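You operate a simulated robot arm through the tools that you are given. There is no shell and no other tool. Be economical: measure what you need, move in short steps, check, and stop when the job is done.

The job below is to be done with a simulated robot arm. You get a single attempt, and the scene is never put back.

Task
Take the red ring on the middle of the long table and put it away on the low shelf under the left bench. Take the white tub from the middle of the long table and leave it on the low shelf of the long table. Take the white-cap jar from the right end of the sorting table and leave it on the blue tray. Take the dark honeycomb block from the right end of the sorting table and leave it on the spot between the yellow lines. Stack the honeycomb disc that says "91" from the front of the sorting table on top of the honeycomb disc marked "23". Fetch the oil can and set it on the shelf of the crate rack. Shut the dust drawer. Put the 45 ring gauge from the shelf under the steel bench on the glass of the light table and the 51 ring gauge on the right end of the sorting table. Open the lower mill drawer, fetch the white jar that says "31" from the steel bench, by the mill and stand it in the bottom drawer of the steel bench, then shut the drawer. Shut the cupboard door. Open the middle sample drawer, fetch the mesh card with the smallest size on its label from the middle of the test bench and set it in the inside of the middle sample drawer and shut the drawer again. The order is free. Set down upright: white-cap jar, oil can, white jar.

The check looks at the end state, three seconds after you hand in, the way a careful person would. Anything else that was tipped, shoved, dropped, spilled or broken makes it a failure. Lids that push on must go on centred and level and be pressed home; caps that screw on are set level and turned clockwise until they are tight.

Robot
A 7-joint arm with a two-finger parallel gripper on a trunk, on a base that drives. Base frame: it is fixed to the floor where the robot stands at the start and does not move with it; the origin is under the middle of the robot, x ahead of it, y to its left, z up; the surface under the hand at the start is at about z = 80.3. Readings come in cm, rad, newtons and seconds.
Its first joint turns from -2.897 to 2.897 rad. Places, roughly: blue tray [50, -150, 75]; bottom drawer of the steel bench [240, -60, 40]; cupboard door [190, 10, 50]; dark honeycomb block (6x5x4 cm) [80, -150, 80]; dust drawer [200, -280, 70]; glass of the light table (22x18 cm) [228, 156, 96]; honeycomb disc [25, -225, 75]; inside of the middle sample drawer [230, 220, 40]; low shelf of the long table [50, 10, 20]; low shelf under the left bench [-410, -360, 30]; lower mill drawer [220, -60, 50]; mesh card [250, 200, 100]; middle sample drawer [220, 220, 50]; oil can [250, -375, 100]; red ring (8x8x6 cm) [50, 0, 80]; right end of the sorting table [60, -140, 80]; ring gauge [250, -150, 50]; shelf of the crate rack [-120, -270, 40]; spot between the yellow lines (34x17 cm) [-94, 254, 82]; white jar [225, -25, 100]; white tub (16x16x14 cm) [50, -20, 90]; white-cap jar [75, -125, 75]. Payload 1.57 kg.
The tool frame sits at the grasp point between the pads (the TCP): z along the fingers, y along the line on which they close. The tips reach 3 cm beyond it. The gripper opens to 11 cm. The fingers are 2.4 cm wide and 1.2 cm thick; the gripper's body (4.8 by 11.2 cm) begins 7.8 cm behind the TCP.
Orientation is that of the tool frame in the base frame, as a unit quaternion [w, x, y, z]. With the fingers straight down and closing along the base's y, the tool's x points along the base's -x, its y along +y and its z along -z.

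Tools
- The arm moves only by the tool move_arm. Its argument "commands" is a list that holds one entry, the list of rows, each a list of 7 numbers: the shift along the tool's x, y, z in units of 150 mm (1.0 is 150 mm), then the turn, a rotation vector about the tool's x, y, z in units of 120 degrees (1.0 is 120 degrees), then the finger opening in cm, from 0 to 11. In form: [[[x, y, z, wx, wy, wz, claw], ...]]. A call has 1 to 12 rows; each row is the pose to reach, as a shift and turn from the pose commanded when the call began, along the tool's axes at that moment. A call with a number of a shift or a turn outside -1 to 1 is refused whole. Rows are played at 5 a second. More than 5 cm and 0.15 rad between two rows, or a gripper value outside its range, and nothing of the call is played. Where a pose cannot be reached the arm comes as near as it can. A force on the tool above 40 N (or 10 N above the force at the start of the call, whichever is more), or a blocked arm, ends the call early, and 0.2 s more pass. Each finger travels about 10.8 cm/s and halts on what it meets, pressing with about 34 N; the grip force reading is that of the motor and also rises with nothing between the fingers. The clock runs only during rows and for 0.2 s after the last one: add rows that repeat a pose to give the fingers time. The reply holds the time, the measured pose of the TCP, the force on the tool along the base axes, the opening and the grip force, in the units named above and with some noise, with the torque about the TCP (base axes, N m) and any sound that the robot's microphone picked up.
- Cameras (640 x 400 px; columns grow to the right, rows downward): "scene" is now at [52.7, 16.56, 109.96]; the picture's right is [-0.19, -0.98, 0.00], its down [-0.48, 0.09, -0.87] and it looks along [0.86, -0.17, -0.49] (base axes); focal length 214 px, centre (320, 200). "wrist" rides on the gripper at [7, 1.6, -14.1] in the tool frame; the picture's right is [-0.23, 0.97, 0.00], its down [-0.86, -0.20, -0.48] and it looks along [-0.47, -0.11, 0.88] (tool axes); focal length 222 px, centre (320, 200). There is no depth. A picture from a camera that has moved, and an enlarged one, comes with that camera's place and axes in the base frame and with its lens. The place of the scene camera against the robot may be out by one fixed shift of up to 2.5 cm in any direction.
- get_image(camera): a new picture of that camera. The clock stands still meanwhile.
- raise_lower(by): slides the trunk up (or, below 0, down) by that many cm; the arm and the scene camera ride with it, the base frame stays. It gives what a move gives, with no picture.
- drive_base(legs): drives the robot by 1 to 6 legs, each [ahead, left, turn to the left] in cm, cm and rad, along the robot's own axes; the way and the turn of a leg run together, so that a leg with both is an arc; at most 150 cm and 3.142 rad a leg. The arm and the cameras ride along, it lands a little off, and it stops where it bumps. It gives what a move gives.
- turn_head(pan, tilt): turns the head with the scene camera to pan (to the left, within 1.798 rad either way) and tilt (down, from -0.506 to 1.204), counted from straight ahead of the robot. It gives what a move gives.
- enlarge(camera, box): a new picture of the part [left, top, right, bottom] of that camera's present view, enlarged. The clock stands still meanwhile.
- job_done(): hands the job in; it is judged then, once.

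Go step by step. Nothing tells you exact positions but the pictures and the camera data: compare them with the known pose of the tool, close in by small moves and look again before you grip or let go. The budget is 588 turns and 360 pictures, counting those below and the enlarged ones. Unless the task says otherwise, let go and move clear before handing in.

The tools are called after "Call:" by a JSON object that holds its "op" and its "data". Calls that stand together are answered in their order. move_arm: Moves the arm, as the interface text tells. Its arguments: {"type":"object","properties":{"commands":{"type":"array","items":{"type":"array","items":{"type":"array","items":{"type":"number"}}}}},"required":["commands"]} The other tools are called the same way: raise_lower (by) slides the trunk up or down; drive_base (legs) drives the base; turn_head (pan, tilt) turns the head that bears the scene camera; get_image (camera) takes a picture; enlarge (camera, box) takes an enlarged picture of a part of a camera's view; job_done () hands the job in.

At the start:

```text
time: 0.0
position: [68.93, 7.39, 108.47]
orientation: [0.0, 0.0, 1.0, 0.0]
wrist_force: [0.4, 0.0, 0.2]
torque: [0.0, 0.02, 0.02]
finger_gap: 10.99
grasp_force: 0.0
trunk travel left (down, up): [-12.5, 48.5]
robot x, y, heading: [0.19, 0.15, 0.005]
head pan, tilt: [-0.192, 0.511]
```

scene: 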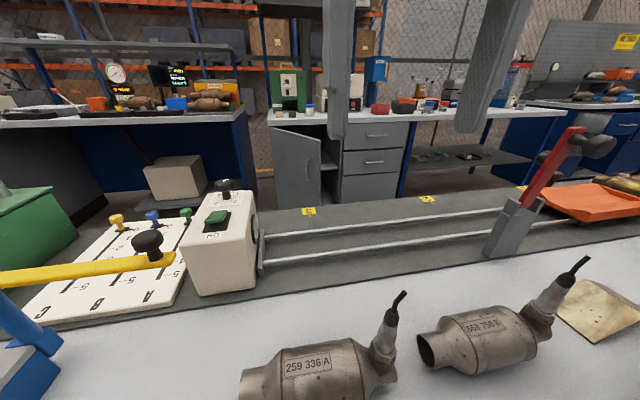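
wrist: 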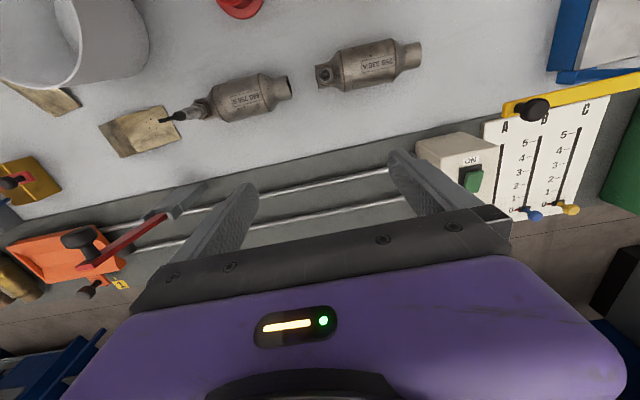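

The long table lies ahead with two converters, and the red ring and white tub show up in the wrist view. I'll look around with the head first.

Call:
{"op": "turn_head", "data": {"pan": 0, "tilt": 1.0}}

Call:
{"op": "get_image", "data": {"camera": "scene"}}

Call:
{"op": "turn_head", "data": {"pan": -1.2, "tilt": 0.5}}

Call:
{"op": "get_image", "data": {"camera": "scene"}}

Call:
{"op": "turn_head", "data": {"pan": 1.2, "tilt": 0.5}}

Call:
{"op": "get_image", "data": {"camera": "scene"}}

```text
time: 0.9
position: [68.99, 7.42, 108.47]
orientation: [-0.001, 0.0, 1.0, 0.0]
wrist_force: [0.4, 1.1, 0.1]
torque: [0.01, -0.01, 0.0]
finger_gap: 11.01
grasp_force: 0.0
trunk travel left (down, up): [-12.5, 48.5]
robot x, y, heading: [0.46, 0.02, -0.0]
head pan, tilt: [0.0, 1.0]
```

```text
357 pictures are left
camera scene: at [50.77, 18.29, 105.96], right [0.0, -1.0, 0.0], down [-0.84, 0.0, -0.54], along [0.54, 0.0, -0.84], focal length 214 px, centre (320, 200)
```

scene: 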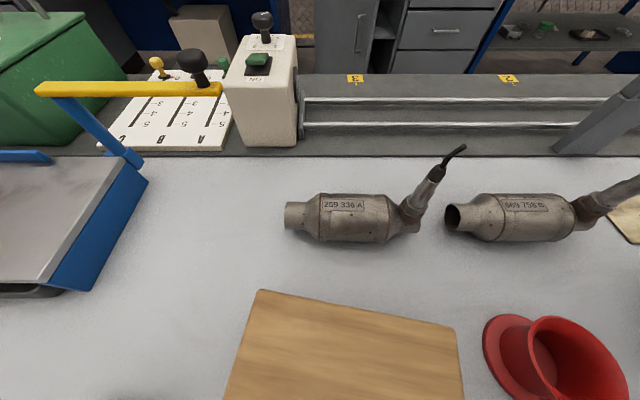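

```text
time: 2.3
position: [68.9, 7.39, 108.46]
orientation: [0.0, 0.0, 1.0, -0.001]
wrist_force: [-0.5, 0.1, 0.4]
torque: [-0.01, -0.01, -0.02]
finger_gap: 11.01
grasp_force: 0.0
trunk travel left (down, up): [-12.5, 48.5]
robot x, y, heading: [0.35, -0.34, 0.003]
head pan, tilt: [-1.201, 0.499]
```

```text
356 pictures are left
camera scene: at [47.09, 9.81, 110.06], right [-0.93, -0.36, 0.0], down [-0.17, 0.45, -0.88], along [0.32, -0.82, -0.48], focal length 214 px, centre (320, 200)
```

scene: 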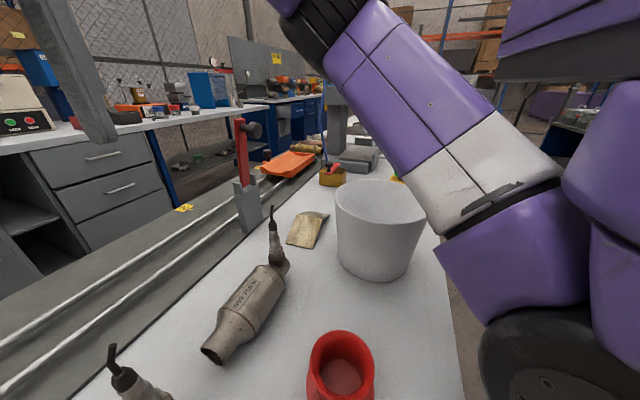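

```text
time: 4.5
position: [68.99, 7.45, 108.48]
orientation: [-0.001, 0.0, 1.0, 0.0]
wrist_force: [0.2, 0.2, 0.5]
torque: [-0.01, 0.04, 0.02]
finger_gap: 11.01
grasp_force: 0.2
trunk travel left (down, up): [-12.5, 48.5]
robot x, y, heading: [0.29, -0.18, -0.006]
head pan, tilt: [1.201, 0.499]
```

```text
355 pictures are left
camera scene: at [47.09, 26.77, 110.07], right [0.93, -0.36, 0.0], down [-0.17, -0.45, -0.88], along [0.32, 0.82, -0.48], focal length 214 px, centre (320, 200)
```

scene: 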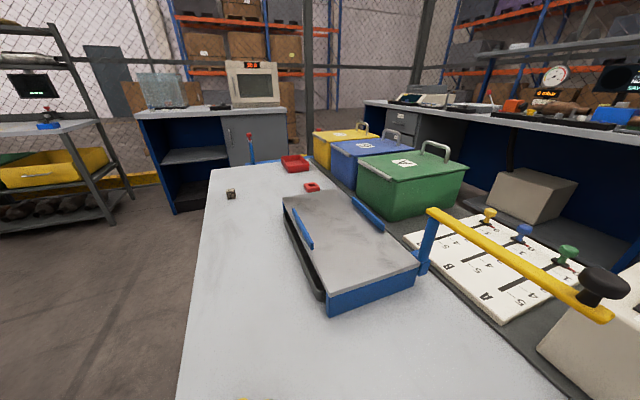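

Surfaces match the hints. I'll back up so the ring and tub come within reach, and look at the table's low shelf.

Call:
{"op": "drive_base", "data": {"legs": [[-30, 0, 0]]}}

Call:
{"op": "turn_head", "data": {"pan": 0, "tilt": 0.75}}

Call:
{"op": "get_image", "data": {"camera": "scene"}}

Call:
{"op": "get_image", "data": {"camera": "wrist"}}

```text
time: 6.6
position: [39.2, 7.6, 108.52]
orientation: [0.0, -0.003, 1.0, 0.0]
wrist_force: [0.1, 0.6, -0.4]
torque: [-0.03, -0.02, -0.01]
finger_gap: 10.99
grasp_force: 0.0
trunk travel left (down, up): [-12.5, 48.5]
robot x, y, heading: [-29.84, 0.19, 0.006]
head pan, tilt: [1.201, 0.499]
```

```text
time: 8.0
position: [39.18, 7.52, 108.39]
orientation: [0.0, -0.004, 1.0, 0.0]
wrist_force: [-0.8, 0.0, -0.1]
torque: [0.0, 0.0, -0.01]
finger_gap: 10.98
grasp_force: 0.2
trunk travel left (down, up): [-12.5, 48.5]
robot x, y, heading: [-29.64, 0.03, 0.005]
head pan, tilt: [0.0, 0.75]
```

```text
354 pictures are left
camera scene: at [22.25, 18.46, 107.87], right [0.01, -1.0, 0.0], down [-0.68, 0.0, -0.73], along [0.73, 0.0, -0.68], focal length 214 px, centre (320, 200)
```

scene: 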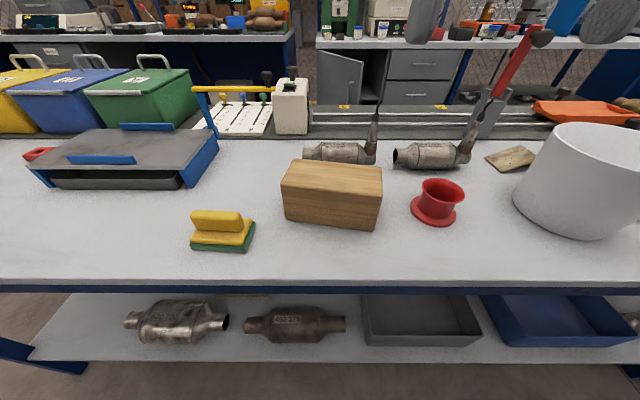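

```text
353 pictures are left
camera wrist: at [32.15, 9.19, 122.52], right [0.22, 0.97, 0.0], down [0.86, -0.2, 0.48], along [0.47, -0.11, -0.88], focal length 222 px, centre (320, 200)
```

wrist: 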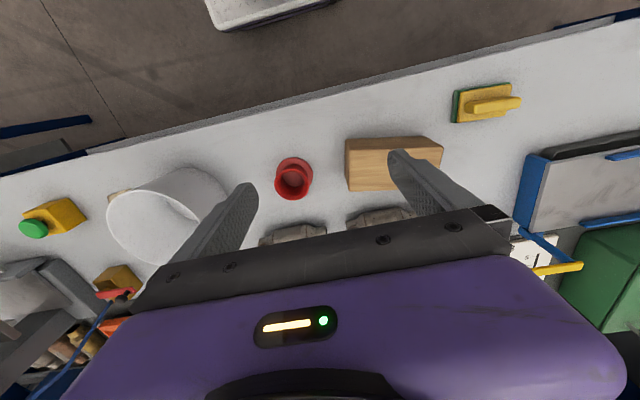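

The low shelf under the table holds two converters and two trays, with free strips. I'll go near the tub to localise it.

Call:
{"op": "move_arm", "data": {"commands": [[[0, -0.3, 0, 0, 0, 0, 11], [0, -0.6, 0, 0, 0, 0, 11], [0, -0.8, -0.1, 0, 0, 0, 11], [0, -0.8, -0.2, 0, 0, 0, 11]]]}}

Call:
{"op": "get_image", "data": {"camera": "wrist"}}

Call:
{"op": "turn_head", "data": {"pan": -0.4, "tilt": 0.85}}

Call:
{"op": "get_image", "data": {"camera": "scene"}}

```text
time: 9.2
position: [39.76, -1.58, 108.99]
orientation: [-0.015, -0.047, 0.998, 0.026]
wrist_force: [-1.2, -0.8, 0.2]
torque: [0.01, -0.01, -0.02]
finger_gap: 11.0
grasp_force: 0.1
out of reach, approached as far as the arm can: row 4
trunk travel left (down, up): [-12.5, 48.5]
robot x, y, heading: [-29.43, 0.31, 0.002]
head pan, tilt: [0.0, 0.75]
stopped in row 4: the arm was blocked; the commanded pose is now the measured one
```

```text
352 pictures are left
camera wrist: at [33.06, -1.37, 123.3], right [0.14, 0.99, 0.04], down [0.89, -0.14, 0.44], along [0.44, -0.02, -0.9], focal length 222 px, centre (320, 200)
```

wrist: 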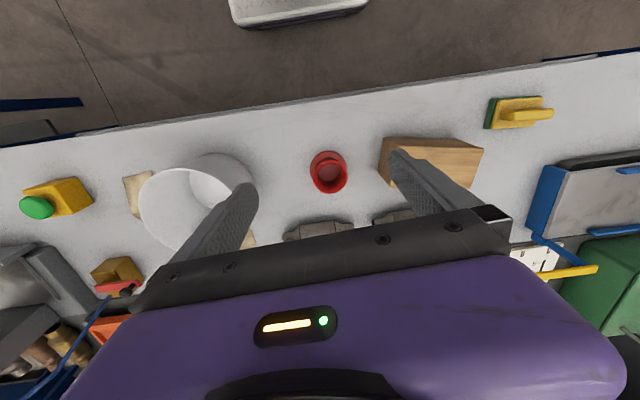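

```text
time: 10.0
position: [39.69, -1.62, 108.99]
orientation: [-0.015, -0.047, 0.998, 0.025]
wrist_force: [-0.2, 0.4, 0.4]
torque: [-0.02, 0.0, 0.0]
finger_gap: 10.99
grasp_force: 0.1
trunk travel left (down, up): [-12.5, 48.5]
robot x, y, heading: [-29.71, -0.29, 0.001]
head pan, tilt: [-0.4, 0.85]
```

```text
351 pictures are left
camera scene: at [21.19, 15.4, 107.07], right [-0.38, -0.92, 0.0], down [-0.69, 0.29, -0.66], along [0.61, -0.25, -0.75], focal length 214 px, centre (320, 200)
```

scene: 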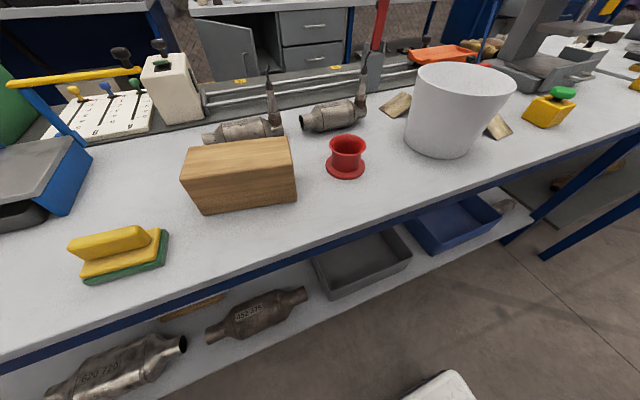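

I'll re-square the tool and move down toward the tub's left rim.

Call:
{"op": "move_arm", "data": {"commands": [[[0, -0.2, 0.15, 0.008, -0.005, 0.015, 11], [0, -0.4, 0.3, 0.016, -0.01, 0.03, 11], [0, -0.63, 0.4, 0.024, -0.014, 0.045, 11], [0, -0.63, 0.4, 0.024, -0.014, 0.045, 11]]]}}

```text
time: 11.0
position: [40.47, -10.79, 102.68]
orientation: [0.001, 0.001, 1.0, -0.002]
wrist_force: [-0.6, -0.6, 0.5]
torque: [0.0, 0.03, 0.0]
finger_gap: 11.01
grasp_force: 0.0
trunk travel left (down, up): [-12.5, 48.5]
robot x, y, heading: [-29.53, -0.23, 0.005]
head pan, tilt: [-0.4, 0.85]
```

Call:
{"op": "move_arm", "data": {"commands": [[[0, 0, 0, 0, -0.064, 0, 11], [0, 0, 0, 0, -0.128, 0, 11], [0, 0, 0, 0, -0.192, 0, 11], [0, 0, 0, 0, -0.256, 0, 11], [0, 0, 0, 0, -0.32, 0, 11], [0, 0, 0, 0, -0.38, 0, 11], [0, 0, 0, 0, -0.38, 0, 11]]]}}

Call:
{"op": "get_image", "data": {"camera": "wrist"}}

Call:
{"op": "get_image", "data": {"camera": "scene"}}

```text
time: 12.6
position: [40.57, -10.76, 102.54]
orientation: [0.389, 0.001, 0.921, -0.001]
wrist_force: [-0.1, -0.2, 0.4]
torque: [0.0, -0.02, -0.07]
finger_gap: 10.99
grasp_force: 0.0
trunk travel left (down, up): [-12.5, 48.5]
robot x, y, heading: [-29.8, 0.15, 0.008]
head pan, tilt: [-0.4, 0.85]
```

```text
350 pictures are left
camera wrist: at [25.38, -9.12, 107.41], right [0.16, 0.97, 0.16], down [0.25, -0.2, 0.95], along [0.95, -0.11, -0.28], focal length 222 px, centre (320, 200)
```

wrist: 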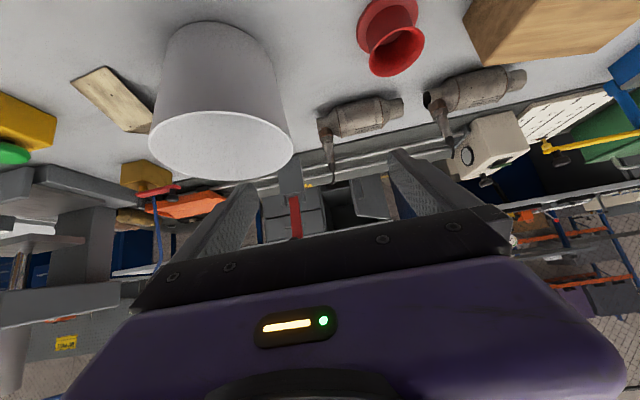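

```text
349 pictures are left
camera scene: at [21.18, 15.4, 107.07], right [-0.39, -0.92, 0.0], down [-0.69, 0.29, -0.66], along [0.61, -0.25, -0.75], focal length 214 px, centre (320, 200)
```

scene: 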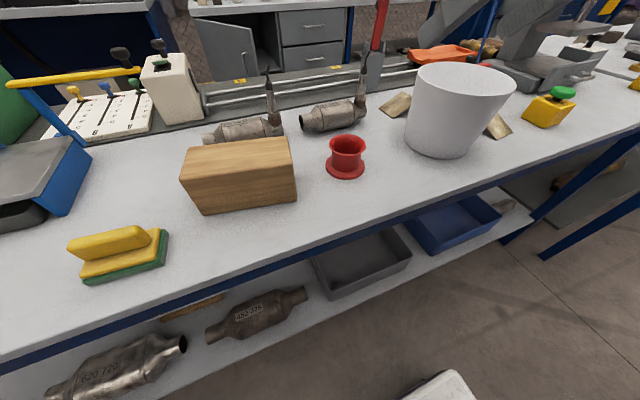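

Tub rim centre ≈ (44, -19.7), radius 8. Moving so the fingers straddle its left wall.

Call:
{"op": "move_arm", "data": {"commands": [[[0.11, -0.03, 0.22, 0, 0, 0, 11], [0.22, -0.06, 0.44, 0, 0, 0, 11], [0.34, -0.083, 0.653, 0, 0, 0, 11], [0.34, -0.083, 0.653, 0, 0, 0, 11]]]}}

Call:
{"op": "get_image", "data": {"camera": "wrist"}}

Call:
{"op": "get_image", "data": {"camera": "scene"}}

```text
time: 13.6
position: [44.01, -11.91, 91.93]
orientation: [0.388, 0.0, 0.922, -0.001]
wrist_force: [1.1, -0.7, 0.2]
torque: [-0.02, 0.03, 0.05]
finger_gap: 11.01
grasp_force: 0.0
trunk travel left (down, up): [-12.5, 48.5]
robot x, y, heading: [-29.71, 0.03, 0.007]
head pan, tilt: [-0.4, 0.85]
```

```text
348 pictures are left
camera wrist: at [28.94, -10.28, 96.83], right [0.16, 0.97, 0.16], down [0.26, -0.2, 0.95], along [0.95, -0.11, -0.28], focal length 222 px, centre (320, 200)
```

wrist: 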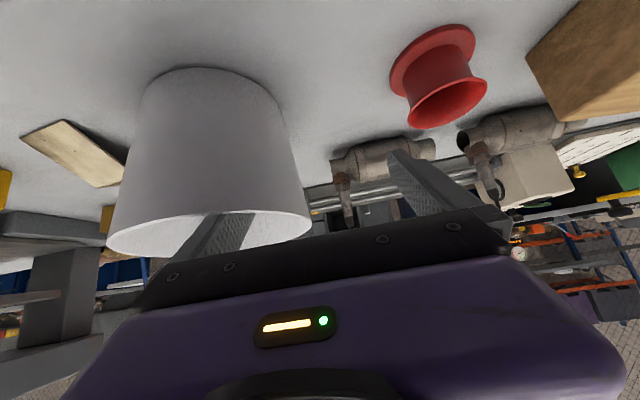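

```text
347 pictures are left
camera scene: at [21.18, 15.4, 107.05], right [-0.39, -0.92, 0.0], down [-0.69, 0.29, -0.66], along [0.61, -0.25, -0.75], focal length 214 px, centre (320, 200)
```

scene: 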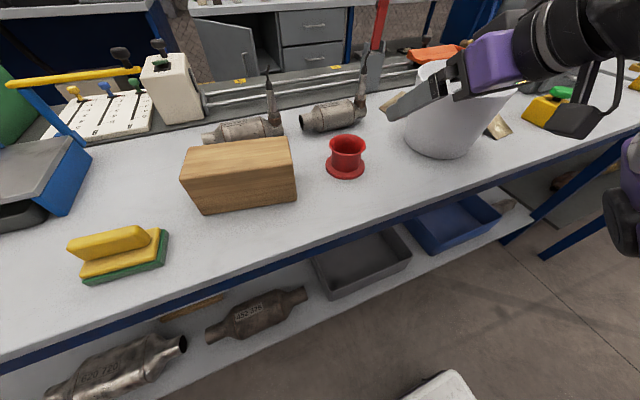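

The fingers straddle the wall. Closing.

Call:
{"op": "move_arm", "data": {"commands": [[[0, 0, 0, 0, 0, 0, 6], [0, 0, 0, 0, 0, 0, 3], [0, 0, 0, 0, 0, 0, 0], [0, 0, 0, 0, 0, 0, 0], [0, 0, 0, 0, 0, 0, 0]]]}}

Call:
{"op": "move_arm", "data": {"commands": [[[-0.15, 0, -0.15, 0, 0, 0, 0], [-0.35, 0, -0.35, 0, 0, 0, 0], [-0.45, 0, -0.45, 0, 0, 0, 0], [-0.45, 0, -0.45, 0, 0, 0, 0]]]}}

Call:
{"op": "get_image", "data": {"camera": "wrist"}}

```text
time: 14.8
position: [43.89, -11.95, 92.04]
orientation: [0.388, 0.001, 0.922, -0.002]
wrist_force: [-0.4, 0.2, 1.0]
torque: [-0.16, 0.27, -0.06]
finger_gap: 0.95
grasp_force: 28.1
trunk travel left (down, up): [-12.5, 48.5]
robot x, y, heading: [-29.63, -0.33, 0.003]
head pan, tilt: [-0.4, 0.85]
```

```text
time: 15.8
position: [43.77, -11.88, 101.8]
orientation: [0.387, 0.002, 0.922, -0.001]
wrist_force: [-0.1, -0.3, -1.5]
torque: [0.13, 0.01, 0.01]
finger_gap: 0.89
grasp_force: 27.8
trunk travel left (down, up): [-12.5, 48.5]
robot x, y, heading: [-29.49, -0.13, 0.002]
head pan, tilt: [-0.4, 0.85]
```

```text
346 pictures are left
camera wrist: at [28.6, -10.2, 106.57], right [0.16, 0.97, 0.16], down [0.26, -0.2, 0.95], along [0.95, -0.11, -0.28], focal length 222 px, centre (320, 200)
```

wrist: 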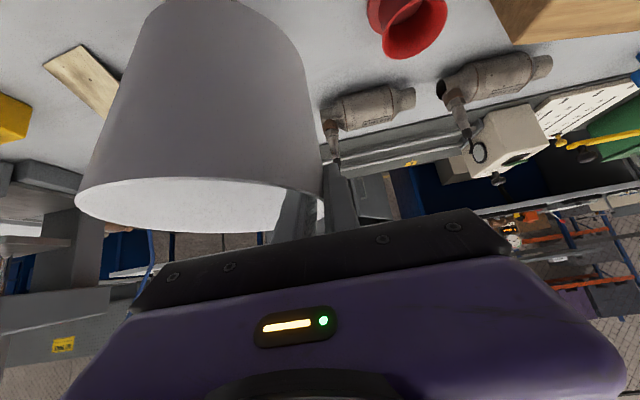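

Tub is held upright. Backing away from the table to view the low shelf.

Call:
{"op": "drive_base", "data": {"legs": [[-32, 0, 0]]}}

Call:
{"op": "turn_head", "data": {"pan": 0, "tilt": 0.75}}

Call:
{"op": "get_image", "data": {"camera": "scene"}}

```text
time: 17.1
position: [40.02, -18.23, 101.83]
orientation: [0.388, 0.029, 0.921, -0.014]
wrist_force: [0.4, 0.8, -1.3]
torque: [0.14, 0.02, -0.02]
finger_gap: 0.88
grasp_force: 27.2
trunk travel left (down, up): [-12.5, 48.5]
robot x, y, heading: [-32.72, -1.86, -0.055]
head pan, tilt: [-0.4, 0.85]
stopped in leg 1: the robot was blocked; the commanded pose is now the measured one
```

```text
time: 18.0
position: [40.0, -18.3, 101.8]
orientation: [0.387, 0.029, 0.921, -0.013]
wrist_force: [0.5, -0.2, -3.1]
torque: [0.15, 0.03, 0.03]
finger_gap: 0.88
grasp_force: 27.2
trunk travel left (down, up): [-12.5, 48.5]
robot x, y, heading: [-32.16, -2.08, -0.057]
head pan, tilt: [0.0, 0.75]
```

```text
345 pictures are left
camera scene: at [20.69, 13.32, 107.87], right [-0.06, -1.0, 0.0], down [-0.68, 0.04, -0.73], along [0.73, -0.04, -0.68], focal length 214 px, centre (320, 200)
```

scene: 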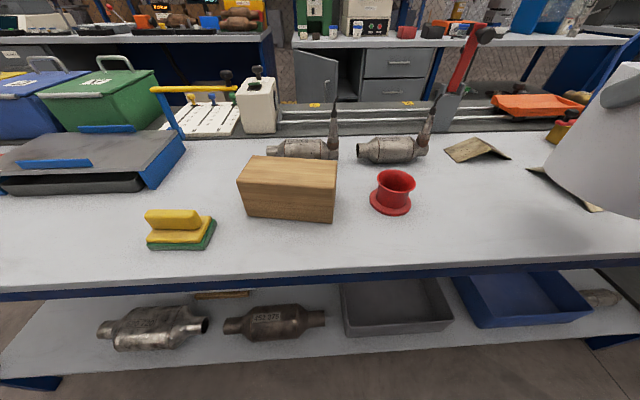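

Something blocks the way behind; I must see what. Looking to both sides/rear.

Call:
{"op": "turn_head", "data": {"pan": 1.79, "tilt": 0.6}}

Call:
{"op": "get_image", "data": {"camera": "scene"}}

Call:
{"op": "turn_head", "data": {"pan": -1.79, "tilt": 0.6}}

Call:
{"op": "get_image", "data": {"camera": "scene"}}

```text
time: 19.8
position: [40.03, -18.27, 101.73]
orientation: [0.388, 0.029, 0.921, -0.014]
wrist_force: [-1.4, 1.7, -1.6]
torque: [0.15, 0.0, -0.02]
finger_gap: 0.89
grasp_force: 27.2
trunk travel left (down, up): [-12.5, 48.5]
robot x, y, heading: [-32.69, -2.46, -0.058]
head pan, tilt: [1.791, 0.6]
```

```text
344 pictures are left
camera scene: at [11.0, 22.53, 109.16], right [0.99, 0.16, 0.0], down [0.09, -0.56, -0.83], along [-0.13, 0.81, -0.56], focal length 214 px, centre (320, 200)
```

scene: 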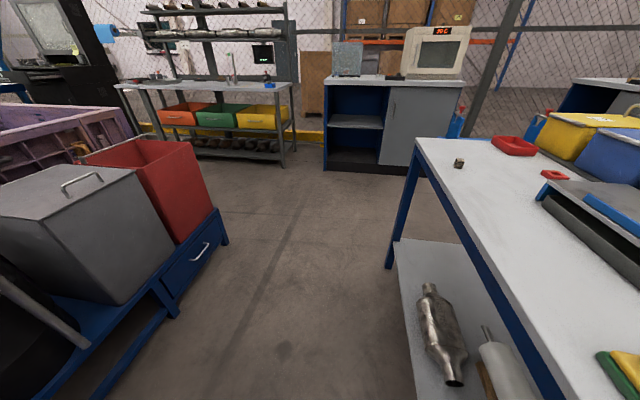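

```text
time: 22.8
position: [40.08, -18.31, 101.7]
orientation: [0.387, 0.029, 0.922, -0.014]
wrist_force: [-0.4, -0.3, -2.2]
torque: [0.13, 0.01, 0.01]
finger_gap: 0.87
grasp_force: 27.3
trunk travel left (down, up): [-12.5, 48.5]
robot x, y, heading: [-32.44, -2.05, -0.057]
head pan, tilt: [-1.791, 0.6]
```

```text
343 pictures are left
camera scene: at [9.99, 5.31, 109.16], right [-0.96, 0.27, 0.0], down [0.15, 0.54, -0.83], along [-0.23, -0.79, -0.56], focal length 214 px, centre (320, 200)
```

scene: 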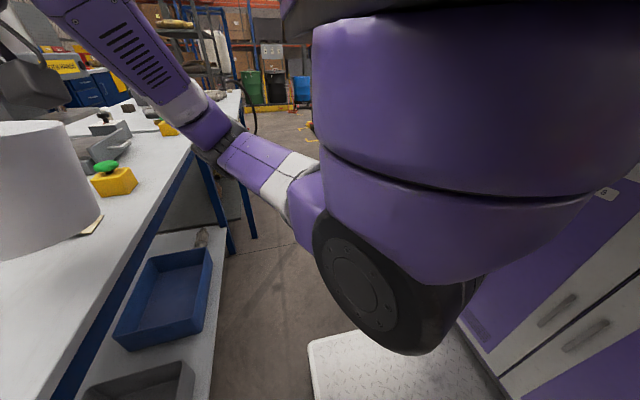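

A blue cart sits behind-left. The free end of the shelf is at the table's left end (y≈99), which is open from the aisle; I'll raise the tub and drive around to that end.

Call:
{"op": "raise_lower", "data": {"by": 25}}

Call:
{"op": "drive_base", "data": {"legs": [[10, 0, 0.057]]}}

Call:
{"op": "drive_base", "data": {"legs": [[0, 145, 0]]}}

Call:
{"op": "turn_head", "data": {"pan": -1.2, "tilt": 0.8}}

Call:
{"op": "get_image", "data": {"camera": "scene"}}

```text
time: 25.4
position: [39.97, -18.33, 126.63]
orientation: [0.388, 0.029, 0.921, -0.014]
wrist_force: [0.5, -0.7, -2.7]
torque: [0.12, -0.01, 0.02]
finger_gap: 0.86
grasp_force: 27.3
trunk travel left (down, up): [-37.5, 23.5]
robot x, y, heading: [-32.59, -2.08, -0.058]
head pan, tilt: [-1.791, 0.6]
```

```text
time: 26.5
position: [50.67, -14.48, 126.8]
orientation: [0.387, 0.004, 0.922, -0.003]
wrist_force: [0.5, 0.1, -2.2]
torque: [0.16, 0.02, -0.01]
finger_gap: 0.88
grasp_force: 27.7
trunk travel left (down, up): [-37.5, 23.5]
robot x, y, heading: [-22.51, -2.12, -0.003]
head pan, tilt: [-1.791, 0.6]
```

```text
time: 33.7
position: [51.64, 128.96, 126.72]
orientation: [0.387, 0.009, 0.922, -0.005]
wrist_force: [0.5, -0.7, -2.4]
torque: [0.12, -0.02, 0.06]
finger_gap: 0.89
grasp_force: 27.2
trunk travel left (down, up): [-37.5, 23.5]
robot x, y, heading: [-21.27, 141.85, -0.015]
head pan, tilt: [-1.791, 0.6]
```

```text
time: 34.7
position: [51.7, 128.89, 126.69]
orientation: [0.388, 0.009, 0.922, -0.005]
wrist_force: [0.5, -0.3, -2.9]
torque: [0.11, 0.01, -0.04]
finger_gap: 0.87
grasp_force: 26.8
trunk travel left (down, up): [-37.5, 23.5]
robot x, y, heading: [-21.63, 141.96, -0.013]
head pan, tilt: [-1.201, 0.799]
```

```text
342 pictures are left
camera scene: at [25.34, 152.16, 132.47], right [-0.94, -0.35, 0.0], down [-0.25, 0.67, -0.7], along [0.24, -0.65, -0.72], focal length 214 px, centre (320, 200)
```

scene: 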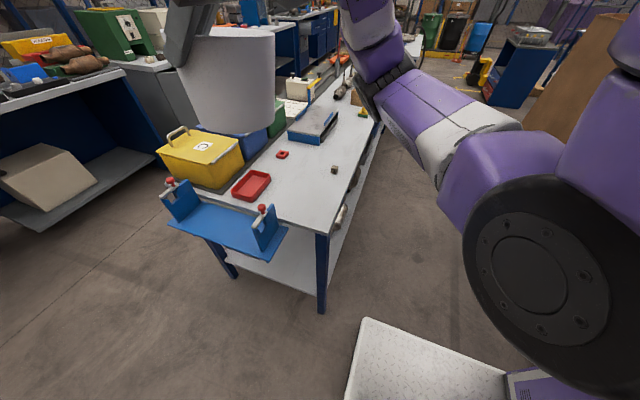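

The table's end has a blue bracket, so I'll enter from the front-left corner. First I test a retracted arm pose in this open area.

Call:
{"op": "move_arm", "data": {"commands": [[[0.25, 0, -0.12, 0, 0, 0, 0], [0.5, 0, -0.24, 0, 0, 0, 0], [0.75, 0, -0.36, 0, 0, 0, 0], [0.99, 0, -0.48, 0, 0, 0, 0], [0.99, 0, -0.48, 0, 0, 0, 0]]]}}

Call:
{"op": "move_arm", "data": {"commands": [[[0.25, 0, -0.05, 0, 0, 0, 0], [0.5, 0, -0.1, 0, 0, 0, 0], [0.75, 0, -0.1, 0, 0, 0, 0], [0.99, 0, -0.1, 0, 0, 0, 0], [0.99, 0, -0.1, 0, 0, 0, 0]]]}}

```text
time: 35.9
position: [38.21, 127.28, 124.26]
orientation: [0.381, 0.002, 0.924, -0.002]
wrist_force: [-0.3, 0.1, -2.5]
torque: [0.14, 0.0, 0.01]
finger_gap: 0.84
grasp_force: 27.2
out of reach, approached as far as the arm can: row 3, 4, 5
trunk travel left (down, up): [-37.5, 23.5]
robot x, y, heading: [-21.58, 141.59, -0.016]
head pan, tilt: [-1.201, 0.799]
```

```text
time: 36.5
position: [35.52, 126.12, 119.33]
orientation: [0.287, -0.029, 0.957, 0.007]
wrist_force: [0.3, 0.9, -2.3]
torque: [0.11, 0.01, -0.02]
finger_gap: 0.85
grasp_force: 27.2
out of reach, approached as far as the arm can: row 1, 2
trunk travel left (down, up): [-37.5, 23.5]
robot x, y, heading: [-21.84, 141.99, -0.014]
head pan, tilt: [-1.201, 0.799]
stopped in row 2: the arm was blocked; the commanded pose is now the measured one
```

Call:
{"op": "drive_base", "data": {"legs": [[0, 25, 0.014]]}}

Call:
{"op": "move_arm", "data": {"commands": [[[0, 0, 0.25, 0.008, -0.05, 0.011, 0], [0.1, 0, 0.5, 0.017, -0.102, 0.023, 0], [0.3, 0, 0.7, 0.017, -0.102, 0.023, 0], [0.5, 0, 0.9, 0.017, -0.102, 0.023, 0], [0.5, 0, 0.9, 0.017, -0.102, 0.023, 0]]]}}

```text
time: 38.3
position: [35.7, 152.01, 119.45]
orientation: [0.287, -0.036, 0.957, 0.008]
wrist_force: [0.9, -0.2, -2.1]
torque: [0.16, 0.0, 0.01]
finger_gap: 0.89
grasp_force: 27.3
trunk travel left (down, up): [-37.5, 23.5]
robot x, y, heading: [-21.36, 166.83, 0.005]
head pan, tilt: [-1.201, 0.799]
```

```text
time: 39.5
position: [42.05, 143.6, 105.05]
orientation: [0.388, -0.006, 0.922, 0.002]
wrist_force: [0.0, -0.2, -2.9]
torque: [0.16, -0.02, -0.01]
finger_gap: 0.83
grasp_force: 27.6
out of reach, approached as far as the arm can: row 1, 2, 3, 4, 5
trunk travel left (down, up): [-37.5, 23.5]
robot x, y, heading: [-21.56, 166.83, 0.002]
head pan, tilt: [-1.201, 0.799]
```

Call:
{"op": "move_arm", "data": {"commands": [[[-0.03, -0.27, 0.22, 0, 0, 0, 0], [-0.06, -0.55, 0.43, 0, 0, 0, 0], [0.16, -0.55, 0.644, 0, 0, 0, 0], [0.376, -0.55, 0.854, 0, 0, 0, 0], [0.52, -0.55, 0.99, 0, 0, 0, 0], [0.52, -0.55, 0.99, 0, 0, 0, 0]]]}}

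```text
refused: row 1 steps farther than a row can; nothing moved
```

Call:
{"op": "move_arm", "data": {"commands": [[[-0.02, -0.18, 0.14, 0, 0, 0, 0], [-0.04, -0.36, 0.28, 0, 0, 0, 0], [-0.06, -0.55, 0.43, 0, 0, 0, 0], [0.16, -0.55, 0.64, 0, 0, 0, 0], [0.376, -0.55, 0.854, 0, 0, 0, 0], [0.52, -0.55, 0.99, 0, 0, 0, 0], [0.52, -0.55, 0.99, 0, 0, 0, 0]]]}}

```text
time: 40.5
position: [47.62, 135.43, 98.35]
orientation: [0.398, -0.013, 0.917, -0.004]
wrist_force: [-2.8, 3.8, 22.1]
torque: [-1.07, -0.37, -0.13]
finger_gap: 1.29
grasp_force: 29.6
trunk travel left (down, up): [-37.5, 23.5]
robot x, y, heading: [-21.19, 167.04, 0.004]
head pan, tilt: [-1.201, 0.799]
stopped in row 5: the force on the tool passed its limit at 75 N (the readings are from after the stop); the commanded pose is now the measured one
```

The tub touched the bracket. Lifting straight off and looking.

Call:
{"op": "move_arm", "data": {"commands": [[[-0.1, 0, -0.1, 0, 0, 0, 0], [-0.25, 0, -0.25, 0, 0, 0, 0], [-0.25, 0.1, -0.25, 0, 0, 0, 0]]]}}

Call:
{"op": "get_image", "data": {"camera": "scene"}}

Call:
{"op": "get_image", "data": {"camera": "wrist"}}

```text
time: 41.3
position: [47.5, 136.93, 103.29]
orientation: [0.395, -0.012, 0.918, -0.001]
wrist_force: [-0.6, -0.1, -1.6]
torque: [0.12, 0.05, 0.06]
finger_gap: 0.91
grasp_force: 27.5
trunk travel left (down, up): [-37.5, 23.5]
robot x, y, heading: [-21.41, 167.57, 0.001]
head pan, tilt: [-1.201, 0.799]
```

```text
341 pictures are left
camera scene: at [25.32, 177.87, 132.47], right [-0.93, -0.36, 0.0], down [-0.26, 0.67, -0.7], along [0.25, -0.65, -0.72], focal length 214 px, centre (320, 200)
```

scene: 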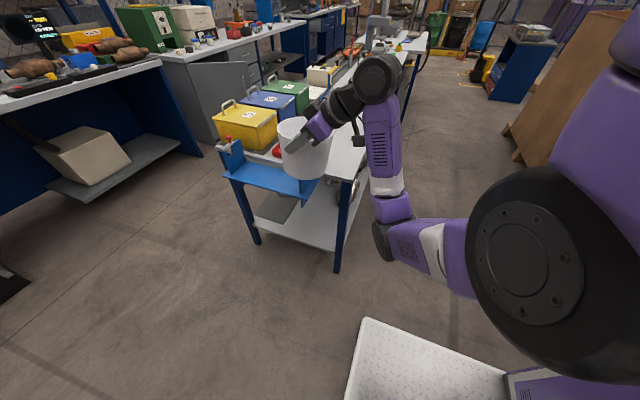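

```text
340 pictures are left
camera wrist: at [32.29, 138.29, 107.89], right [0.14, 0.98, 0.16], down [0.25, -0.18, 0.95], along [0.96, -0.09, -0.27], focal length 222 px, centre (320, 200)
```

wrist: 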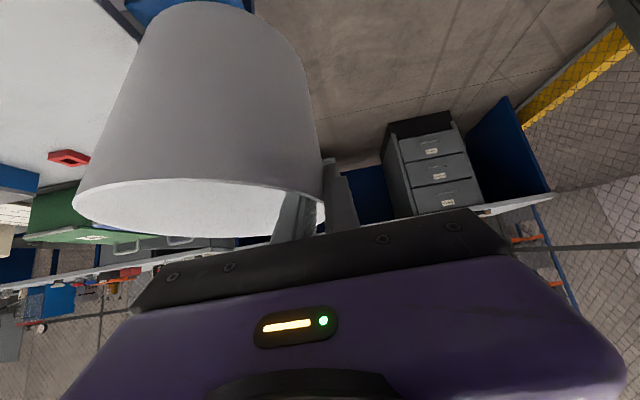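

Tub grip is unchanged. I'll shift further left, clear of the bracket, and lower the arm there.

Call:
{"op": "drive_base", "data": {"legs": [[0, 28, 0]]}}

Call:
{"op": "move_arm", "data": {"commands": [[[0.2, 0.04, 0.2, 0, 0, 0, 0], [0.4, 0.08, 0.4, 0, 0, 0, 0], [0.6, 0.12, 0.6, 0, 0, 0, 0], [0.8, 0.16, 0.8, 0, 0, 0, 0], [1, 0.2, 1, 0, 0, 0, 0], [1, 0.2, 1, 0, 0, 0, 0]]]}}

Call:
{"op": "move_arm", "data": {"commands": [[[0.2, 0.04, 0.2, 0, 0, 0, 0], [0.4, 0.08, 0.4, 0, 0, 0, 0], [0.6, 0.12, 0.6, 0, 0, 0, 0], [0.8, 0.16, 0.8, 0, 0, 0, 0], [1, 0.2, 1, 0, 0, 0, 0], [1, 0.2, 1, 0, 0, 0, 0]]]}}

```text
time: 43.3
position: [47.51, 164.99, 103.32]
orientation: [0.395, -0.012, 0.919, -0.001]
wrist_force: [0.4, -0.2, -1.8]
torque: [0.13, 0.06, -0.02]
finger_gap: 0.9
grasp_force: 28.0
trunk travel left (down, up): [-37.5, 23.5]
robot x, y, heading: [-21.16, 194.99, 0.001]
head pan, tilt: [-1.201, 0.799]
```

```text
time: 44.7
position: [48.13, 167.85, 81.88]
orientation: [0.395, -0.012, 0.919, -0.001]
wrist_force: [0.5, 0.0, -2.5]
torque: [0.1, 0.03, 0.04]
finger_gap: 0.91
grasp_force: 27.9
trunk travel left (down, up): [-37.5, 23.5]
robot x, y, heading: [-21.62, 195.01, -0.001]
head pan, tilt: [-1.201, 0.799]
```

```text
time: 46.1
position: [48.48, 170.64, 60.66]
orientation: [0.396, -0.012, 0.918, 0.0]
wrist_force: [-0.6, 0.1, -2.0]
torque: [0.11, 0.01, 0.01]
finger_gap: 0.91
grasp_force: 27.7
trunk travel left (down, up): [-37.5, 23.5]
robot x, y, heading: [-21.61, 194.99, -0.004]
head pan, tilt: [-1.201, 0.799]
```

Call:
{"op": "move_arm", "data": {"commands": [[[0.18, 0.18, -0.09, 0, 0, 0, 0], [0.36, 0.36, -0.18, 0, 0, 0, 0], [0.54, 0.54, -0.27, 0, 0, 0, 0], [0.72, 0.72, -0.36, 0, 0, 0, 0], [0.88, 0.93, -0.45, 0, 0, 0, 0], [0.88, 0.93, -0.45, 0, 0, 0, 0]]]}}

Call:
{"op": "turn_head", "data": {"pan": -1.0, "tilt": 0.7}}

Call:
{"op": "get_image", "data": {"camera": "scene"}}

```text
time: 47.5
position: [34.27, 184.35, 55.89]
orientation: [0.396, -0.012, 0.918, -0.001]
wrist_force: [0.2, -0.7, -0.1]
torque: [0.14, 0.02, -0.05]
finger_gap: 0.93
grasp_force: 27.4
trunk travel left (down, up): [-37.5, 23.5]
robot x, y, heading: [-20.85, 194.5, -0.0]
head pan, tilt: [-1.201, 0.799]
```

```text
time: 48.2
position: [34.31, 184.32, 55.88]
orientation: [0.395, -0.011, 0.918, -0.001]
wrist_force: [0.0, -0.4, -2.5]
torque: [0.15, -0.02, 0.01]
finger_gap: 0.94
grasp_force: 27.4
trunk travel left (down, up): [-37.5, 23.5]
robot x, y, heading: [-21.2, 195.04, 0.0]
head pan, tilt: [-1.0, 0.7]
```

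```text
339 pictures are left
camera scene: at [26.97, 206.31, 133.29], right [-0.84, -0.54, 0.0], down [-0.35, 0.54, -0.76], along [0.41, -0.64, -0.64], focal length 214 px, centre (320, 200)
```

scene: 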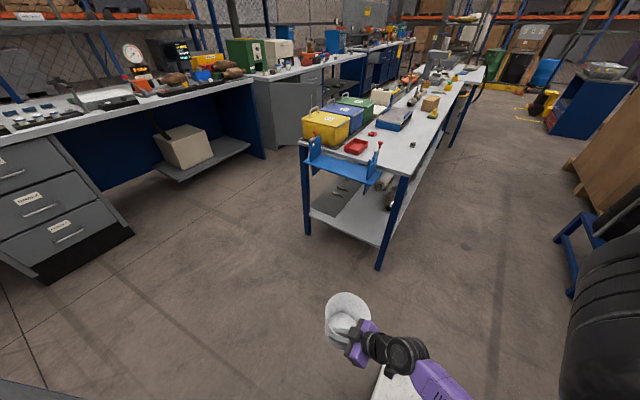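

Call:
{"op": "enlarge", "data": {"camera": "scene", "box": [290, 130, 430, 270]}}

```text
2.86 times, centred on (360, 200) of scene
camera zoom: at [26.97, 206.31, 133.29], right [-0.84, -0.54, 0.0], down [-0.35, 0.54, -0.76], along [0.41, -0.64, -0.64], focal length 613 px, centre (206, 200)
```

zoom: 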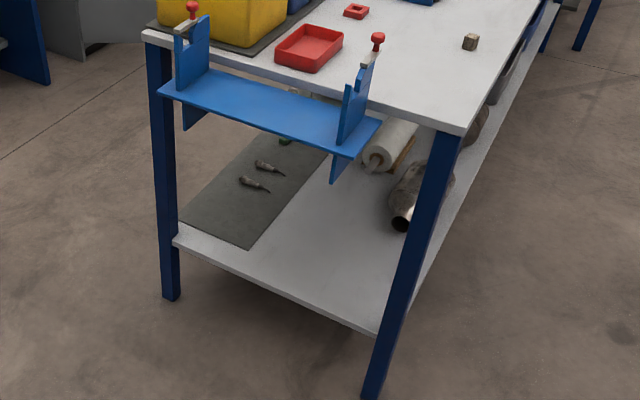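

The shelf's front-left area is clear (mat lies further back). I'll tuck in the arm, back up slightly, and drive to the front of that spot.

Call:
{"op": "move_arm", "data": {"commands": [[[0.25, -0.1, 0.1, 0, 0, 0, 0], [0.45, -0.2, 0.2, 0, 0, 0, 0], [0.67, -0.2, 0.26, 0, 0, 0, 0], [0.67, -0.2, 0.26, 0, 0, 0, 0]]]}}

Call:
{"op": "drive_base", "data": {"legs": [[-9, 0, 0], [0, -77, 0]]}}

Call:
{"op": "get_image", "data": {"camera": "wrist"}}

Call:
{"op": "get_image", "data": {"camera": "scene"}}

```text
time: 49.2
position: [30.28, 181.08, 45.72]
orientation: [0.395, -0.011, 0.919, -0.002]
wrist_force: [-1.0, -0.2, -1.8]
torque: [0.11, 0.0, 0.01]
finger_gap: 0.95
grasp_force: 27.7
trunk travel left (down, up): [-37.5, 23.5]
robot x, y, heading: [-21.35, 195.66, 0.001]
head pan, tilt: [-1.0, 0.7]
```

```text
time: 54.2
position: [20.89, 107.63, 45.88]
orientation: [0.395, 0.004, 0.919, -0.007]
wrist_force: [0.2, 0.8, -2.2]
torque: [0.14, 0.02, -0.01]
finger_gap: 0.9
grasp_force: 27.3
trunk travel left (down, up): [-37.5, 23.5]
robot x, y, heading: [-30.01, 123.73, -0.033]
head pan, tilt: [-1.0, 0.7]
stopped in leg 2: the robot was blocked; the commanded pose is now the measured one
```

```text
337 pictures are left
camera wrist: at [5.74, 109.38, 50.34], right [0.17, 0.97, 0.15], down [0.24, -0.19, 0.95], along [0.96, -0.12, -0.26], focal length 222 px, centre (320, 200)
```

wrist: 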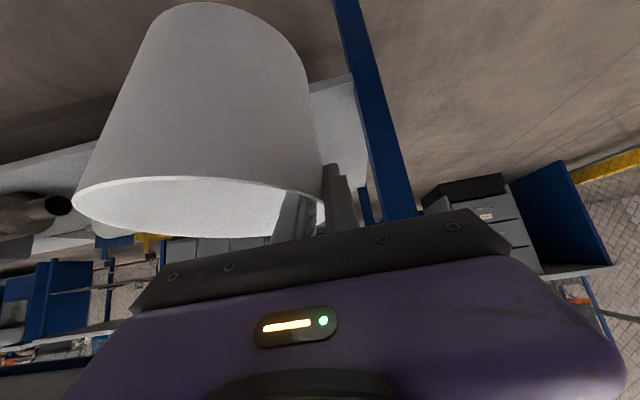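

```text
336 pictures are left
camera scene: at [18.54, 133.04, 133.29], right [-0.86, -0.51, 0.0], down [-0.33, 0.55, -0.76], along [0.39, -0.66, -0.64], focal length 214 px, centre (320, 200)
```

scene: 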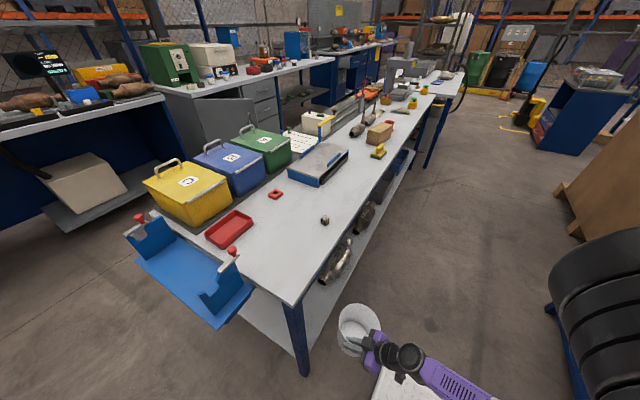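

A tire rack limits further rightward driving, but this is close enough. I'll shift the arm right, lower it, then drive the tub in under the table.

Call:
{"op": "move_arm", "data": {"commands": [[[0.13, -0.14, 0.12, 0, 0, 0, 0], [0.26, -0.28, 0.24, 0, 0, 0, 0], [0.39, -0.39, 0.366, 0, 0, 0, 0], [0.39, -0.39, 0.366, 0, 0, 0, 0]]]}}

Call:
{"op": "drive_base", "data": {"legs": [[20, 0, 0.033]]}}

Call:
{"op": "turn_head", "data": {"pan": -1.0, "tilt": 1.0}}

Call:
{"op": "get_image", "data": {"camera": "scene"}}

Call:
{"op": "get_image", "data": {"camera": "wrist"}}

```text
time: 55.2
position: [20.77, 101.61, 37.99]
orientation: [0.396, 0.004, 0.918, -0.007]
wrist_force: [0.2, -0.3, -1.5]
torque: [0.12, 0.0, 0.0]
finger_gap: 0.88
grasp_force: 27.8
trunk travel left (down, up): [-37.5, 23.5]
robot x, y, heading: [-30.24, 123.49, -0.033]
head pan, tilt: [-1.0, 0.7]
```

```text
time: 56.8
position: [41.32, 103.34, 38.02]
orientation: [0.395, -0.006, 0.919, -0.003]
wrist_force: [0.5, -0.3, -2.0]
torque: [0.1, 0.03, -0.03]
finger_gap: 0.89
grasp_force: 27.3
trunk travel left (down, up): [-37.5, 23.5]
robot x, y, heading: [-10.28, 124.3, -0.019]
head pan, tilt: [-1.0, 0.7]
```

```text
time: 57.6
position: [41.28, 103.4, 37.99]
orientation: [0.395, -0.005, 0.918, -0.004]
wrist_force: [-1.2, -0.4, -1.6]
torque: [0.08, -0.02, 0.01]
finger_gap: 0.9
grasp_force: 27.6
trunk travel left (down, up): [-37.5, 23.5]
robot x, y, heading: [-10.18, 123.97, -0.012]
head pan, tilt: [-1.0, 1.0]
```

```text
335 pictures are left
camera scene: at [37.63, 135.98, 130.96], right [-0.85, -0.53, 0.0], down [-0.44, 0.71, -0.54], along [0.29, -0.46, -0.84], focal length 214 px, centre (320, 200)
```

scene: 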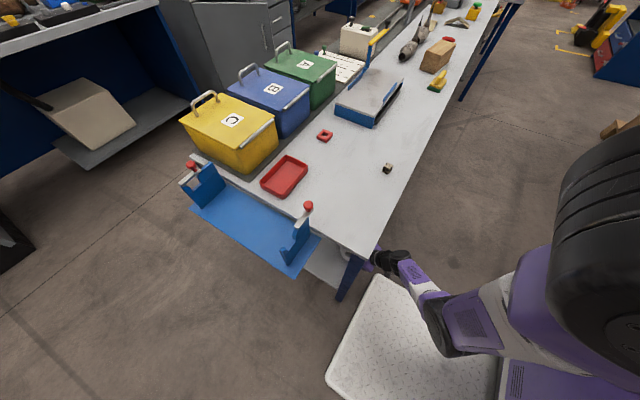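

```text
334 pictures are left
camera wrist: at [26.14, 104.92, 42.51], right [0.15, 0.98, 0.15], down [0.24, -0.19, 0.95], along [0.96, -0.11, -0.26], focal length 222 px, centre (320, 200)
```

wrist: 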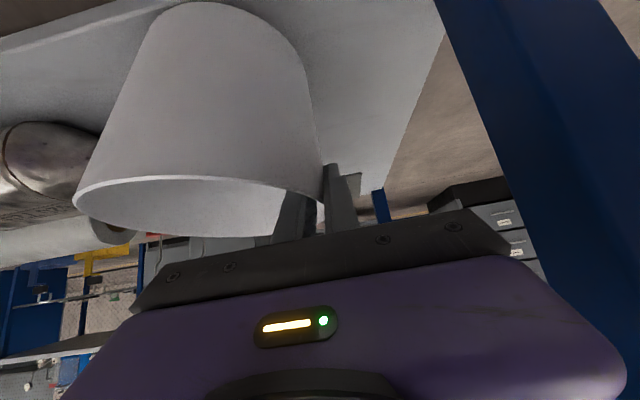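

Call:
{"op": "move_arm", "data": {"commands": [[[0, -0.13, 0, 0, 0, 0, 0], [0, -0.13, 0, 0, 0, 0, 0]]]}}

Call:
{"op": "drive_base", "data": {"legs": [[12, 0, 0.012]]}}

Call:
{"op": "get_image", "data": {"camera": "wrist"}}

```text
time: 58.2
position: [41.23, 101.51, 37.87]
orientation: [0.394, -0.005, 0.919, -0.004]
wrist_force: [0.4, -0.3, -1.8]
torque: [0.15, 0.02, -0.02]
finger_gap: 0.91
grasp_force: 26.8
trunk travel left (down, up): [-37.5, 23.5]
robot x, y, heading: [-10.16, 123.84, -0.011]
head pan, tilt: [-1.0, 1.0]
```

```text
time: 59.4
position: [48.9, 101.62, 37.93]
orientation: [0.396, -0.006, 0.918, -0.003]
wrist_force: [-0.1, 0.9, -1.8]
torque: [0.02, 0.12, -0.09]
finger_gap: 0.89
grasp_force: 28.0
trunk travel left (down, up): [-37.5, 23.5]
robot x, y, heading: [-2.59, 124.56, -0.01]
head pan, tilt: [-1.0, 1.0]
```

```text
333 pictures are left
camera wrist: at [33.78, 103.06, 42.53], right [0.15, 0.98, 0.15], down [0.24, -0.19, 0.95], along [0.96, -0.1, -0.26], focal length 222 px, centre (320, 200)
```

wrist: 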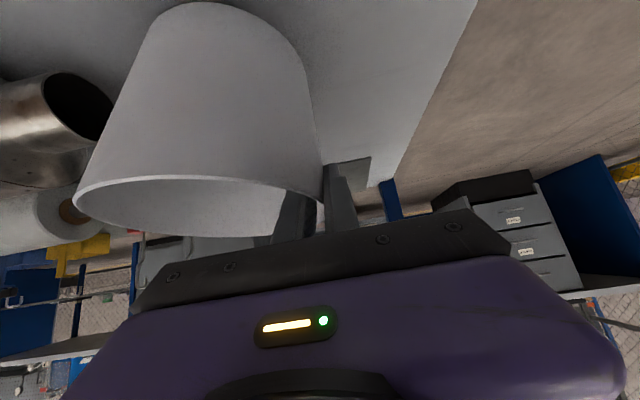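

Tub is over the shelf, clear of the converter end and leg. Lowering until contact.

Call:
{"op": "move_arm", "data": {"commands": [[[0.1, 0, 0.095, 0, 0, 0, 0], [0.2, 0, 0.19, 0, 0, 0, 0], [0.24, 0, 0.23, 0, 0, 0, 0], [0.24, 0, 0.23, 0, 0, 0, 0]]]}}

```text
time: 60.0
position: [46.67, 109.68, 33.44]
orientation: [0.375, -0.085, 0.922, 0.049]
wrist_force: [16.3, -33.3, 68.3]
torque: [1.07, 1.05, 2.69]
finger_gap: 3.25
grasp_force: 34.1
out of reach, approached as far as the arm can: row 2
trunk travel left (down, up): [-37.5, 23.5]
robot x, y, heading: [-2.81, 124.2, -0.014]
head pan, tilt: [-1.0, 1.0]
stopped in row 2: the force on the tool passed its limit at 235 N (the readings are from after the stop); the commanded pose is now the measured one
```

Call:
{"op": "get_image", "data": {"camera": "wrist"}}

Call:
{"op": "get_image", "data": {"camera": "scene"}}

```text
332 pictures are left
camera wrist: at [31.71, 108.27, 38.59], right [-0.03, 0.98, 0.18], down [0.31, -0.16, 0.94], along [0.95, 0.08, -0.3], focal length 222 px, centre (320, 200)
```

wrist: 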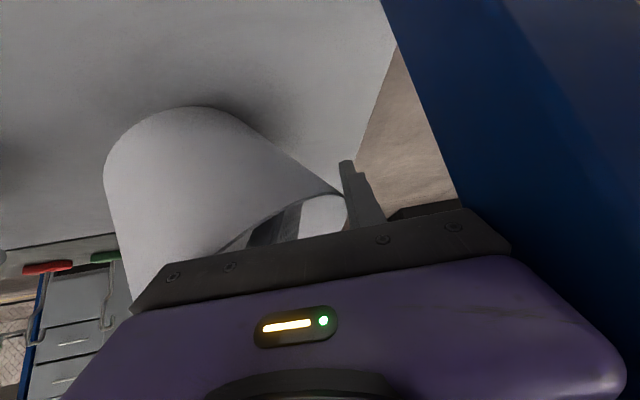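

```text
331 pictures are left
camera scene: at [44.38, 136.56, 131.09], right [-0.85, -0.53, 0.0], down [-0.45, 0.71, -0.54], along [0.29, -0.46, -0.84], focal length 214 px, centre (320, 200)
```

scene: 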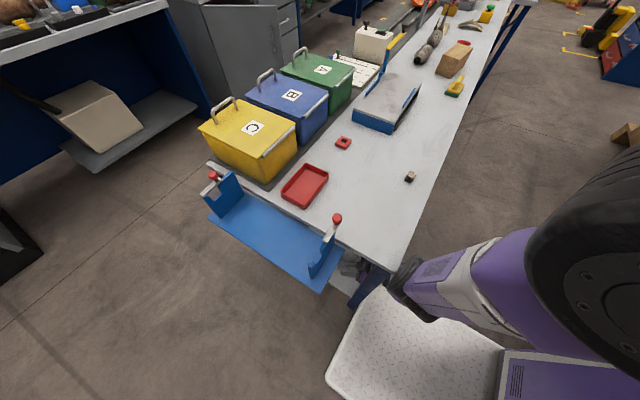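

The arm was at its reach limit with the trunk high and twisted the tub. I'll relieve by raising the trunk, then use the trunk rather than the arm for lowering.

Call:
{"op": "raise_lower", "data": {"by": 5}}

Call:
{"op": "get_image", "data": {"camera": "wrist"}}

```text
time: 60.9
position: [46.88, 109.8, 38.19]
orientation: [0.371, -0.087, 0.923, 0.05]
wrist_force: [-5.8, -18.9, -5.9]
torque: [0.91, -0.51, 1.76]
finger_gap: 0.88
grasp_force: 27.3
trunk travel left (down, up): [-42.5, 18.5]
robot x, y, heading: [-2.93, 124.11, -0.012]
head pan, tilt: [-1.0, 1.0]
```

```text
330 pictures are left
camera wrist: at [31.98, 108.27, 43.5], right [-0.03, 0.98, 0.19], down [0.32, -0.17, 0.93], along [0.95, 0.09, -0.31], focal length 222 px, centre (320, 200)
```

wrist: 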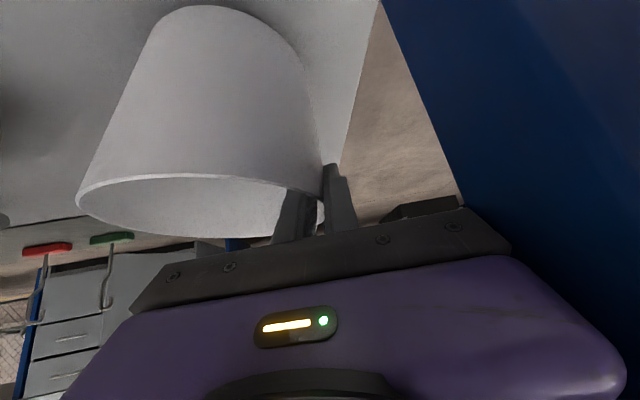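

Call:
{"op": "drive_base", "data": {"legs": [[0, -7, 0]]}}

Call:
{"op": "raise_lower", "data": {"by": -8}}

```text
time: 61.9
position: [47.03, 102.7, 38.23]
orientation: [0.372, -0.088, 0.923, 0.051]
wrist_force: [0.8, 0.6, -1.3]
torque: [0.14, 0.04, 0.0]
finger_gap: 0.84
grasp_force: 27.2
trunk travel left (down, up): [-42.5, 18.5]
robot x, y, heading: [-3.06, 117.57, -0.013]
head pan, tilt: [-1.0, 1.0]
```

```text
time: 63.1
position: [51.08, 103.27, 35.87]
orientation: [0.397, -0.102, 0.911, 0.041]
wrist_force: [2.2, 7.6, 33.5]
torque: [-0.68, 0.86, -0.21]
finger_gap: 0.98
grasp_force: 27.9
trunk travel left (down, up): [-34.5, 26.5]
robot x, y, heading: [-3.37, 118.29, 0.006]
head pan, tilt: [-1.0, 1.0]
```

Call:
{"op": "get_image", "data": {"camera": "wrist"}}

Call:
{"op": "raise_lower", "data": {"by": 3}}

Call:
{"op": "get_image", "data": {"camera": "wrist"}}

```text
329 pictures are left
camera wrist: at [35.95, 101.57, 40.36], right [-0.06, 0.99, 0.16], down [0.27, -0.14, 0.95], along [0.96, 0.1, -0.26], focal length 222 px, centre (320, 200)
```

wrist: 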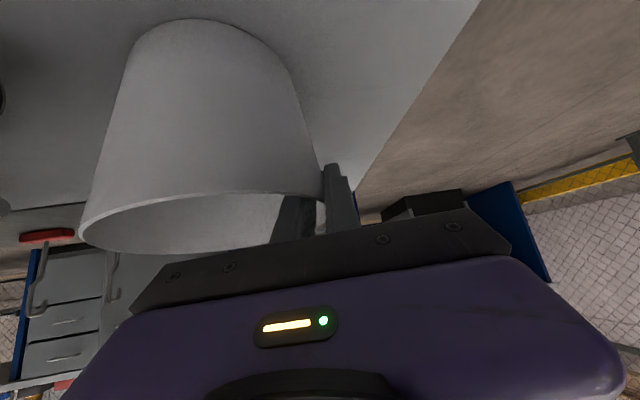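

```text
time: 63.8
position: [48.29, 102.55, 35.71]
orientation: [0.381, -0.093, 0.919, 0.045]
wrist_force: [1.4, -1.7, 1.3]
torque: [-0.18, 0.19, 0.02]
finger_gap: 1.05
grasp_force: 28.0
trunk travel left (down, up): [-37.5, 23.5]
robot x, y, heading: [-3.06, 117.83, -0.005]
head pan, tilt: [-1.0, 1.0]
```

```text
328 pictures are left
camera wrist: at [33.26, 101.01, 40.79], right [-0.04, 0.98, 0.17], down [0.3, -0.15, 0.94], along [0.95, 0.09, -0.29], focal length 222 px, centre (320, 200)
```

wrist: 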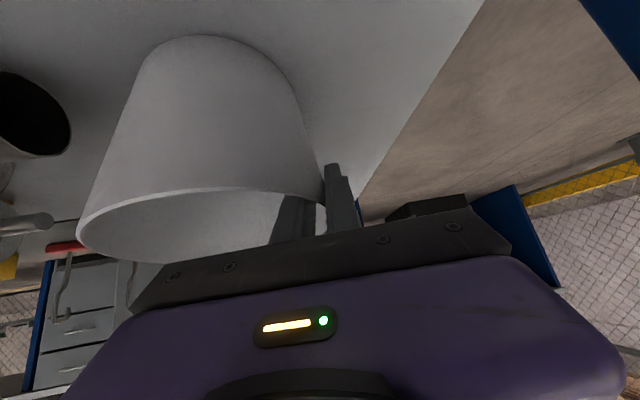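

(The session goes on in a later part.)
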